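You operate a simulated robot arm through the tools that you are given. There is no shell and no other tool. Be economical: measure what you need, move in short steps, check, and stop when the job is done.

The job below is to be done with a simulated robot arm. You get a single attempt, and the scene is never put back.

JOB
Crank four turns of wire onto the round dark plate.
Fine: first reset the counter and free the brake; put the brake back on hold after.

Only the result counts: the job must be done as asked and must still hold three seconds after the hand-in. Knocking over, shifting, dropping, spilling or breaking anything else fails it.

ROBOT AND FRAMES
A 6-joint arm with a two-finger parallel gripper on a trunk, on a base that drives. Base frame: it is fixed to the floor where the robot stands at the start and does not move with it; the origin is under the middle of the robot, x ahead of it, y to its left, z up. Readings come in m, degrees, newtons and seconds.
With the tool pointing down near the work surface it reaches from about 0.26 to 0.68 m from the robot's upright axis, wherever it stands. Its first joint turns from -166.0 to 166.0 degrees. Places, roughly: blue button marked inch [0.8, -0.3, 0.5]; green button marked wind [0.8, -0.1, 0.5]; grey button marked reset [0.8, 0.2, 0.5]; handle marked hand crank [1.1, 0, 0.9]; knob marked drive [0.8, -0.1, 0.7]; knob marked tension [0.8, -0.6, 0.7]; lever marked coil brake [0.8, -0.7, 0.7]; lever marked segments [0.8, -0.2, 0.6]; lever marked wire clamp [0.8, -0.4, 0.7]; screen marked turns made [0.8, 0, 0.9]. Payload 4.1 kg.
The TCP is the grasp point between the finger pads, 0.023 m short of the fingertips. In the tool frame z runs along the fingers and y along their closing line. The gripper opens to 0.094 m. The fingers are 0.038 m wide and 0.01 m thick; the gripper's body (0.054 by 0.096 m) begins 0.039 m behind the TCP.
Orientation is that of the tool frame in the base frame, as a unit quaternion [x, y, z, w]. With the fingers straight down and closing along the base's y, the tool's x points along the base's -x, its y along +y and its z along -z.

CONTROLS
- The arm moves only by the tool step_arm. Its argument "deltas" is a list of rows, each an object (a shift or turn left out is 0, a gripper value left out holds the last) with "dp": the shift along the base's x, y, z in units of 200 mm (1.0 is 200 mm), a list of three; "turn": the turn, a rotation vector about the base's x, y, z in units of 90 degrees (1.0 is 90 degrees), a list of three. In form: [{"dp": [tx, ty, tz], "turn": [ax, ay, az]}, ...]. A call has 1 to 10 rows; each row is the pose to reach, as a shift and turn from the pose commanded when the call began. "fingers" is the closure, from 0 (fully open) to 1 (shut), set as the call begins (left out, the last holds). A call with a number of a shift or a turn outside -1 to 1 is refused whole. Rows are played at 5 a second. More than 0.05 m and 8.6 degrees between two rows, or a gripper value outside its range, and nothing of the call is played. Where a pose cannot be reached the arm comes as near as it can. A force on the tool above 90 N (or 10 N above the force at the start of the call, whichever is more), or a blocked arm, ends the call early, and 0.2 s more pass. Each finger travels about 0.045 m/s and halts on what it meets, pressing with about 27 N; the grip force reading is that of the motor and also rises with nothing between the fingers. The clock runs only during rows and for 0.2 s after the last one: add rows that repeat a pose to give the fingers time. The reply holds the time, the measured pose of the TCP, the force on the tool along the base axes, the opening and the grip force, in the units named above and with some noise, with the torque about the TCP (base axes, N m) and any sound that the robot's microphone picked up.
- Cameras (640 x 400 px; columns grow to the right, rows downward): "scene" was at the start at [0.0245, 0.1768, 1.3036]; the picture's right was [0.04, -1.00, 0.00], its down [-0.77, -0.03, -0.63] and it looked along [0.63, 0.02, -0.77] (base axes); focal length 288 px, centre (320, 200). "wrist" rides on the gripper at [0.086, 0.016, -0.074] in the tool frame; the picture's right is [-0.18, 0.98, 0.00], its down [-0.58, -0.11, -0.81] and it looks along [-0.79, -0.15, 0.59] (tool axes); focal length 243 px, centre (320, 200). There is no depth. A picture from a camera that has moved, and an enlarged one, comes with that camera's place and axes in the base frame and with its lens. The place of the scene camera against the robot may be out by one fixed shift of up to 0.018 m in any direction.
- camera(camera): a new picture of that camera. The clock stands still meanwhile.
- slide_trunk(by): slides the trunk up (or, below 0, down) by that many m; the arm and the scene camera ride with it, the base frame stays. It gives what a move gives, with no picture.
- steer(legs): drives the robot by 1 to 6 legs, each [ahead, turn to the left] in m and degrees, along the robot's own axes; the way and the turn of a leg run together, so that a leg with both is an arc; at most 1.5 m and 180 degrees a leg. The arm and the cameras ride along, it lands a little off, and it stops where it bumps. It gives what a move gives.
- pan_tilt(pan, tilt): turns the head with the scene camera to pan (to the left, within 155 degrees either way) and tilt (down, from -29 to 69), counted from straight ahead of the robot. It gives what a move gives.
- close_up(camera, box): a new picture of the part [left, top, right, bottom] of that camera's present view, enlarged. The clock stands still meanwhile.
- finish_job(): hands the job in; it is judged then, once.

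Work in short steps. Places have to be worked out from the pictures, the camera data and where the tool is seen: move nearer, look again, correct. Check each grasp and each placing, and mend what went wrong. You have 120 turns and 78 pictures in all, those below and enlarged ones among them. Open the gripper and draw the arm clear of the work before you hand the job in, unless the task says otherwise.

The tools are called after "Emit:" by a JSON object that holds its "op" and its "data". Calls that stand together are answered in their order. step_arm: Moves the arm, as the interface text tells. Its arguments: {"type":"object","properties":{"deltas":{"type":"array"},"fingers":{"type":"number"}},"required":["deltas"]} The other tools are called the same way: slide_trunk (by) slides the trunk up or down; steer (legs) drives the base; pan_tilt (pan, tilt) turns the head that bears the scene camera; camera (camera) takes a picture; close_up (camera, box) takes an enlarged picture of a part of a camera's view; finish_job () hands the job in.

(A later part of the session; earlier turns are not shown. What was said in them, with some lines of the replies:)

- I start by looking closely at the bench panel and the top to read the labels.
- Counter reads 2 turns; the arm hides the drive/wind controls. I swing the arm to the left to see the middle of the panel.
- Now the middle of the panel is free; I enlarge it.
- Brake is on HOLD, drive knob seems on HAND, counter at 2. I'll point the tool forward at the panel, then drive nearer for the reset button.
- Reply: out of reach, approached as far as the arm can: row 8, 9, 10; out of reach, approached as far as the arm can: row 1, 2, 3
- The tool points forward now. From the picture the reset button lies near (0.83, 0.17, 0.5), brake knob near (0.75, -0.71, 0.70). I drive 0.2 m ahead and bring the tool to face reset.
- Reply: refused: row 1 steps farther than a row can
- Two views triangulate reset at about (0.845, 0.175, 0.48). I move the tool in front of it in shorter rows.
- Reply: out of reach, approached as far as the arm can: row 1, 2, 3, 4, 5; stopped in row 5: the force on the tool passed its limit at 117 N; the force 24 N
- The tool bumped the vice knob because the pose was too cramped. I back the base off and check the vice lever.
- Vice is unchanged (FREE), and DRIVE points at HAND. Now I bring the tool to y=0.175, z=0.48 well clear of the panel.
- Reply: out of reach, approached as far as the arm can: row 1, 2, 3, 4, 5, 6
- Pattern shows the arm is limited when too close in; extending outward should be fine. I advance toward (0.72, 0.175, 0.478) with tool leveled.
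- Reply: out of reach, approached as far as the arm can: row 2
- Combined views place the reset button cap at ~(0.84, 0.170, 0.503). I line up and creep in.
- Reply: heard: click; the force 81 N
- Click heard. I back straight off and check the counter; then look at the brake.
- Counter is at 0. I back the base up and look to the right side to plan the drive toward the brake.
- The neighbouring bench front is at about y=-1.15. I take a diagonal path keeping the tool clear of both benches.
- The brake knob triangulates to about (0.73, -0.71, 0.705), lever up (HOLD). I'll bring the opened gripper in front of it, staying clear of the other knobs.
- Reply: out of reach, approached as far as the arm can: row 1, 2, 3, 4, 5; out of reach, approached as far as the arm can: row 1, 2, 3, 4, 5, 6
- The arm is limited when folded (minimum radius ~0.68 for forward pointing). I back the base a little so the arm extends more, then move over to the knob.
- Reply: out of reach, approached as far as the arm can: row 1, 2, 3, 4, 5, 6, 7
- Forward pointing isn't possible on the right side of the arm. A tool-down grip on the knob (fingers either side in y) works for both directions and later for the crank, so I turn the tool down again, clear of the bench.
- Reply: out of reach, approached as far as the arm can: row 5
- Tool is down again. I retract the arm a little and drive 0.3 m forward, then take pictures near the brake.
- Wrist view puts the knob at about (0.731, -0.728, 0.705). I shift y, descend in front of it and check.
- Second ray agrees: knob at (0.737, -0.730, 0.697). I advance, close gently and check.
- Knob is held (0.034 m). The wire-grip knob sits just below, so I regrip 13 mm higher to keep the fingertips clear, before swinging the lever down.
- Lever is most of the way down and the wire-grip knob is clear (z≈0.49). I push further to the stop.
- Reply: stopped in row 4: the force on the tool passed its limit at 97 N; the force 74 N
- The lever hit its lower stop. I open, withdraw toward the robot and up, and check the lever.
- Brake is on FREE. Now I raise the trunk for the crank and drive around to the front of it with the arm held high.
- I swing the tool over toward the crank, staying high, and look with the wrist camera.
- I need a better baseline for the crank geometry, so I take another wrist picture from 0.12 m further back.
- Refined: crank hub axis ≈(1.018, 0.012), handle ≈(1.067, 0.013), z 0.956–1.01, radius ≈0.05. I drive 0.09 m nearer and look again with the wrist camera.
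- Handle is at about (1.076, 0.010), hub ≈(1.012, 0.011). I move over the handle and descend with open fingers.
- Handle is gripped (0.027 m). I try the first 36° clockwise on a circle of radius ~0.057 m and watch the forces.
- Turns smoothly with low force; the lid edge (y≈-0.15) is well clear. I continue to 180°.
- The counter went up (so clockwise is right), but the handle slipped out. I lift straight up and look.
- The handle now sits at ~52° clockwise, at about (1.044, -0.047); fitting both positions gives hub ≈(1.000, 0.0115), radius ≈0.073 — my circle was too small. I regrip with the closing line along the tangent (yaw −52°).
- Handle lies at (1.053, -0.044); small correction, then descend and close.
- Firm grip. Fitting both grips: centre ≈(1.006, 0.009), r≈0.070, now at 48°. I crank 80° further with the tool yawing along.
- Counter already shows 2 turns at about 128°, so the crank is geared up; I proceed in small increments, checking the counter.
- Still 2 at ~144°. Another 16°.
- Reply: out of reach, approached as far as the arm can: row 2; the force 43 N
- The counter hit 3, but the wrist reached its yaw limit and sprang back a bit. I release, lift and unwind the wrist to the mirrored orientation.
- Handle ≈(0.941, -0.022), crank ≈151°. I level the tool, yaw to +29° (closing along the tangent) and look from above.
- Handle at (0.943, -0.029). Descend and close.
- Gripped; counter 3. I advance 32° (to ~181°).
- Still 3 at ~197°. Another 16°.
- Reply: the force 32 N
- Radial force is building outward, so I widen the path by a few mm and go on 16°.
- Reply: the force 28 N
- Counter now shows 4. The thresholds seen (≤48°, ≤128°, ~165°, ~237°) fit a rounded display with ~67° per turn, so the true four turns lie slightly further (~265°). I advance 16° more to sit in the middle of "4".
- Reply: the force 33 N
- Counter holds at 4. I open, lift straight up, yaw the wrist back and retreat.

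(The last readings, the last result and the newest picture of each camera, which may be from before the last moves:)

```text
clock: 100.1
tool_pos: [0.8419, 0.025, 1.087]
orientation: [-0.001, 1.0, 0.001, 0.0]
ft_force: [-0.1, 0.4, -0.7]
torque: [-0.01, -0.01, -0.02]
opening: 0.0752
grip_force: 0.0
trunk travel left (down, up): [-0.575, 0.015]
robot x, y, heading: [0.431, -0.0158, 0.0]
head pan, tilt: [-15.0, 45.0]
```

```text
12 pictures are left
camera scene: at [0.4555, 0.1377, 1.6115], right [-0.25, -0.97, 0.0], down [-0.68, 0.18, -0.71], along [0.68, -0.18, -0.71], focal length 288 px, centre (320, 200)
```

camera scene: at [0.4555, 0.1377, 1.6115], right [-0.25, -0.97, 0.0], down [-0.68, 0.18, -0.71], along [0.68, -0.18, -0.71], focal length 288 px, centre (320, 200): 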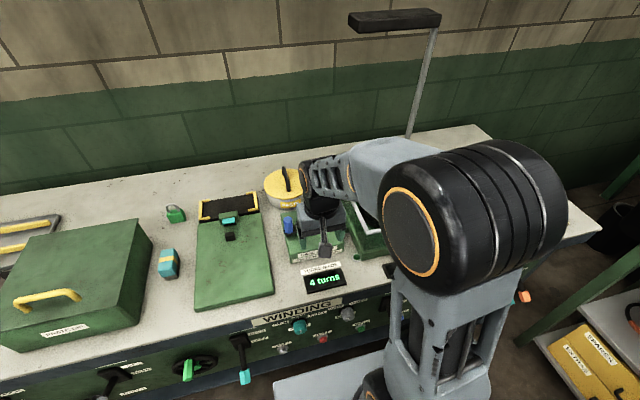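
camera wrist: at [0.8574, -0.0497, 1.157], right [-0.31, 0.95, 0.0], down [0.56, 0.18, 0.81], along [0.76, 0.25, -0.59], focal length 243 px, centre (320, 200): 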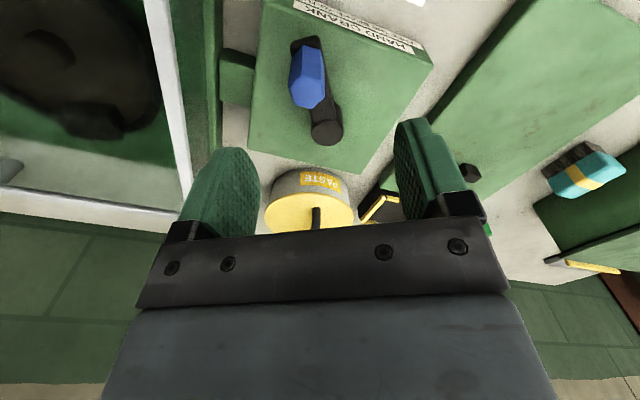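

Counter shows 4 turns. I drive back to the brake position along the reverse path.

Emit:
{"op": "steer", "data": {"legs": [[-0.1, 0], [0, 50], [-0.63, 0], [0, -50]]}}

Emit:
{"op": "slide_trunk", "data": {"by": -0.3}}

```text
clock: 109.0
tool_pos: [0.3294, -0.4689, 1.0872]
orientation: [0.001, 1.0, 0.001, -0.001]
ft_force: [-0.8, 0.5, -0.2]
torque: [0.01, -0.02, -0.01]
opening: 0.0752
grip_force: 0.2
trunk travel left (down, up): [-0.575, 0.015]
robot x, y, heading: [-0.0817, -0.5087, 0.2]
head pan, tilt: [-15.0, 45.0]
```

```text
clock: 112.0
tool_pos: [0.3302, -0.468, 0.7871]
orientation: [0.001, 1.0, 0.001, -0.001]
ft_force: [0.6, 0.5, 0.1]
torque: [0.01, 0.01, 0.01]
opening: 0.0749
grip_force: 0.0
trunk travel left (down, up): [-0.275, 0.315]
robot x, y, heading: [-0.0782, -0.5042, 0.1]
head pan, tilt: [-15.0, 45.0]
```

I swing the arm over to y≈-0.73 and drive 0.21 m ahead.

Emit:
{"op": "step_arm", "data": {"deltas": [{"dp": [0.08, -0.2, 0]}, {"dp": [0.16, -0.4, 0]}, {"dp": [0.24, -0.6, 0]}, {"dp": [0.32, -0.8, 0]}, {"dp": [0.4, -1.0, 0]}]}}

Emit:
{"op": "step_arm", "data": {"deltas": [{"dp": [0.03, -0.15, 0]}, {"dp": [0.05, -0.31, 0]}, {"dp": [0.05, -0.31, 0]}]}}

Emit:
{"op": "steer", "data": {"legs": [[0.21, 0]]}}

Emit:
{"op": "camera", "data": {"camera": "wrist"}}

```text
clock: 113.2
tool_pos: [0.4103, -0.6676, 0.7873]
orientation: [0.001, 1.0, 0.0, -0.001]
ft_force: [-0.3, 0.1, 0.0]
torque: [0.01, 0.0, 0.01]
opening: 0.0753
grip_force: 0.1
trunk travel left (down, up): [-0.275, 0.315]
robot x, y, heading: [-0.0803, -0.5098, -0.0]
head pan, tilt: [-15.0, 45.0]
```

```text
clock: 114.0
tool_pos: [0.4189, -0.7311, 0.7869]
orientation: [0.001, 1.0, 0.0, -0.001]
ft_force: [-0.1, -1.0, 0.3]
torque: [0.01, 0.02, -0.03]
opening: 0.0752
grip_force: 0.0
trunk travel left (down, up): [-0.275, 0.315]
robot x, y, heading: [-0.0837, -0.5047, 0.1]
head pan, tilt: [-15.0, 45.0]
```

```text
clock: 115.6
tool_pos: [0.6322, -0.7289, 0.7874]
orientation: [0.001, 1.0, 0.001, -0.002]
ft_force: [0.7, 0.2, -0.3]
torque: [-0.01, 0.01, 0.03]
opening: 0.0753
grip_force: 0.1
trunk travel left (down, up): [-0.275, 0.315]
robot x, y, heading: [0.1292, -0.5073, 0.2]
head pan, tilt: [-15.0, 45.0]
```

```text
11 pictures are left
camera wrist: at [0.5458, -0.7128, 0.8622], right [0.19, 0.98, 0.0], down [0.58, -0.11, 0.81], along [0.79, -0.15, -0.59], focal length 243 px, centre (320, 200)
```

wrist: 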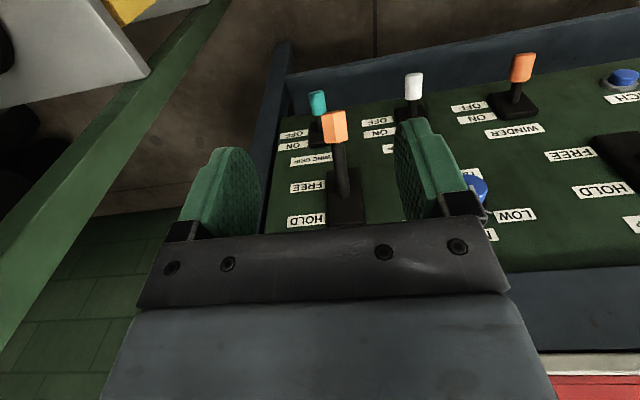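

Robot is back at the same spot; I retrace: descend, move in around the knob at (0.737, -0.729, 0.597) and close.

Emit:
{"op": "step_arm", "data": {"deltas": [{"dp": [0.034, 0, -0.2]}, {"dp": [0.034, 0, -0.4]}, {"dp": [0.034, 0, -0.6]}, {"dp": [0.034, 0, -0.75]}, {"dp": [0.13, 0, -0.88]}, {"dp": [0.3, 0, -0.945]}, {"dp": [0.45, 0, -0.95]}, {"dp": [0.525, 0, -0.95]}]}}

Emit:
{"op": "step_arm", "data": {"deltas": [{}, {}, {}, {}], "fingers": 0.75}}

Emit:
{"op": "camera", "data": {"camera": "wrist"}}

```text
clock: 117.4
tool_pos: [0.7367, -0.7301, 0.5982]
orientation: [0.0, 1.0, 0.001, 0.0]
ft_force: [-3.1, 0.0, 2.9]
torque: [-0.04, -0.27, -0.01]
opening: 0.0751
grip_force: 0.1
trunk travel left (down, up): [-0.275, 0.315]
robot x, y, heading: [0.1281, -0.5087, 0.3]
head pan, tilt: [-15.0, 45.0]
```

```text
clock: 118.4
tool_pos: [0.7373, -0.7299, 0.5977]
orientation: [0.001, 1.0, 0.0, 0.0]
ft_force: [-0.4, -1.4, 2.4]
torque: [-0.05, -0.21, -0.03]
opening: 0.0336
grip_force: 45.0
trunk travel left (down, up): [-0.275, 0.315]
robot x, y, heading: [0.134, -0.5082, 0.3]
head pan, tilt: [-15.0, 45.0]
```

```text
10 pictures are left
camera wrist: at [0.6509, -0.7131, 0.6726], right [0.19, 0.98, 0.0], down [0.58, -0.11, 0.81], along [0.79, -0.15, -0.59], focal length 243 px, centre (320, 200)
```

wrist: 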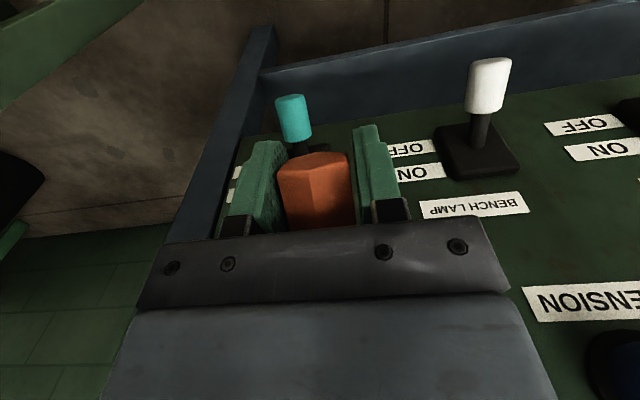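

Knob gripped. I swing the lever back up along the mirrored arc to HOLD.

Emit:
{"op": "step_arm", "data": {"deltas": [{"dp": [-0.035, 0, 0.08]}, {"dp": [-0.06, 0, 0.16]}, {"dp": [-0.073, 0, 0.24]}, {"dp": [-0.073, 0, 0.32]}, {"dp": [-0.06, 0, 0.4]}, {"dp": [-0.035, 0, 0.48]}, {"dp": [0, 0, 0.56]}, {"dp": [0.015, 0, 0.585]}]}}

Emit:
{"op": "camera", "data": {"camera": "wrist"}}

```text
clock: 120.2
tool_pos: [0.7412, -0.7302, 0.7153]
orientation: [0.001, 1.0, 0.001, 0.001]
ft_force: [-4.2, -0.5, -8.1]
torque: [-0.04, -0.03, -0.02]
opening: 0.0343
grip_force: 25.9
trunk travel left (down, up): [-0.275, 0.315]
robot x, y, heading: [0.1302, -0.5071, 0.3]
head pan, tilt: [-15.0, 45.0]
```

```text
9 pictures are left
camera wrist: at [0.6542, -0.7132, 0.7904], right [0.19, 0.98, 0.0], down [0.58, -0.11, 0.81], along [0.79, -0.15, -0.59], focal length 243 px, centre (320, 200)
```

wrist: 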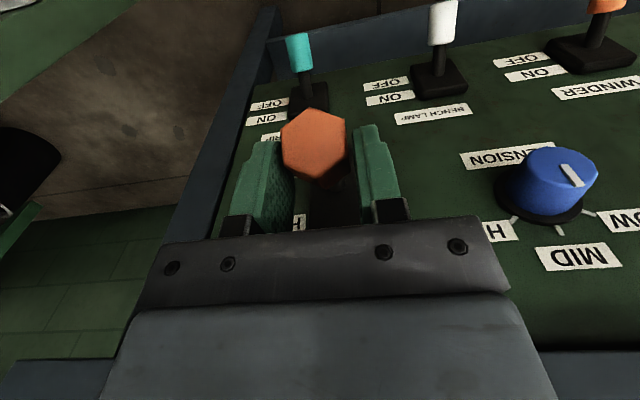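

Knob is at z≈0.695, its original HOLD place. I open, withdraw and check.

Emit:
{"op": "step_arm", "data": {"deltas": [{}, {}, {}, {"dp": [-0.1, 0, 0.1]}, {"dp": [-0.25, 0, 0.2]}, {"dp": [-0.4, 0, 0.35]}, {"dp": [-0.55, 0, 0.45]}, {"dp": [-0.55, 0, 0.5]}], "fingers": 0.2}}

Emit:
{"op": "camera", "data": {"camera": "wrist"}}

```text
clock: 122.0
tool_pos: [0.6298, -0.7298, 0.8149]
orientation: [0.001, 1.0, 0.0, -0.001]
ft_force: [-0.3, -0.4, 1.1]
torque: [0.0, 0.0, 0.01]
opening: 0.0754
grip_force: 0.1
trunk travel left (down, up): [-0.275, 0.315]
robot x, y, heading: [0.1268, -0.5036, 0.0]
head pan, tilt: [-15.0, 45.0]
```

```text
8 pictures are left
camera wrist: at [0.543, -0.7127, 0.889], right [0.19, 0.98, 0.0], down [0.58, -0.11, 0.81], along [0.79, -0.15, -0.59], focal length 243 px, centre (320, 200)
```

wrist: 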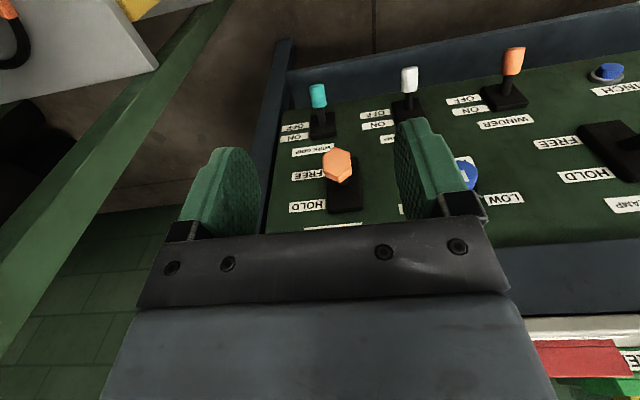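

Lever stands at HOLD (z≈0.70, as at the start). I back away and check the counter and the whole bench.

Emit:
{"op": "steer", "data": {"legs": [[-0.25, 0]]}}

Emit:
{"op": "pan_tilt", "data": {"pan": 8, "tilt": 35}}

Emit:
{"op": "camera", "data": {"camera": "scene"}}

Emit:
{"op": "close_up", "data": {"camera": "scene", "box": [200, 110, 360, 210]}}

```text
clock: 123.8
tool_pos: [0.3793, -0.7292, 0.8133]
orientation: [0.0, 1.0, 0.001, -0.001]
ft_force: [0.5, 0.2, 0.2]
torque: [0.01, 0.02, 0.01]
opening: 0.0753
grip_force: 0.0
trunk travel left (down, up): [-0.275, 0.315]
robot x, y, heading: [-0.1215, -0.5098, 0.1]
head pan, tilt: [-15.0, 45.0]
```

```text
clock: 124.7
tool_pos: [0.3791, -0.7295, 0.8136]
orientation: [0.0, 1.0, 0.0, -0.002]
ft_force: [-0.7, 0.0, -0.1]
torque: [-0.02, -0.03, 0.02]
opening: 0.0752
grip_force: 0.1
trunk travel left (down, up): [-0.275, 0.315]
robot x, y, heading: [-0.1216, -0.51, 0.1]
head pan, tilt: [8.0, 35.0]
```

```text
7 pictures are left
camera scene: at [-0.0863, -0.3211, 1.3263], right [0.14, -0.99, 0.0], down [-0.57, -0.08, -0.82], along [0.81, 0.12, -0.57], focal length 288 px, centre (320, 200)
```

scene: 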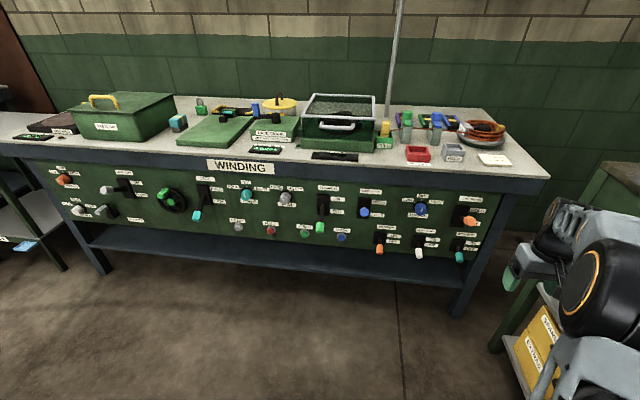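

```text
4.00 times, centred on (280, 160) of scene
camera zoom: at [-0.0863, -0.3211, 1.3263], right [0.14, -0.99, 0.0], down [-0.57, -0.08, -0.82], along [0.81, 0.12, -0.57], focal length 1150 px, centre (480, 360)
```

zoom: 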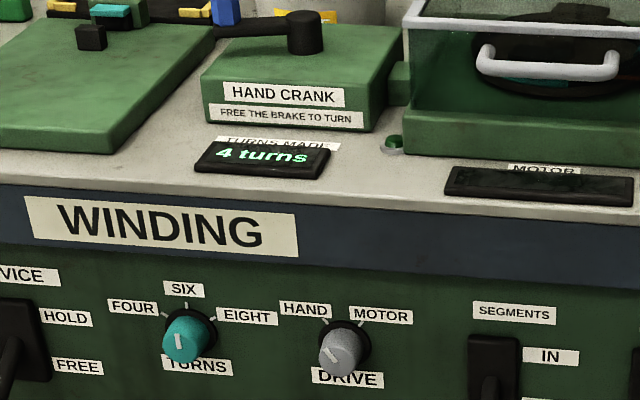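

Counter reads 4 turns, brake is on HOLD, everything else is as it was, and the arm is clear with the gripper open. I hand in.

Emit:
{"op": "finish_job", "data": {}}

```text
The job is handed in.
```

I handed the job in: the counter was reset to 0, the brake freed, the wire wound until the counter showed 4 turns, and the brake put back on HOLD.

The crank turns the plate several times faster than the handle, and I judged the count by the counter alone. The display seems to round, so I went slightly past the point where "4" first appeared, to sit near a true four turns.

On the way in the tool bumped the vice lever. It did not move, and nothing else on the bench was disturbed in the last picture.
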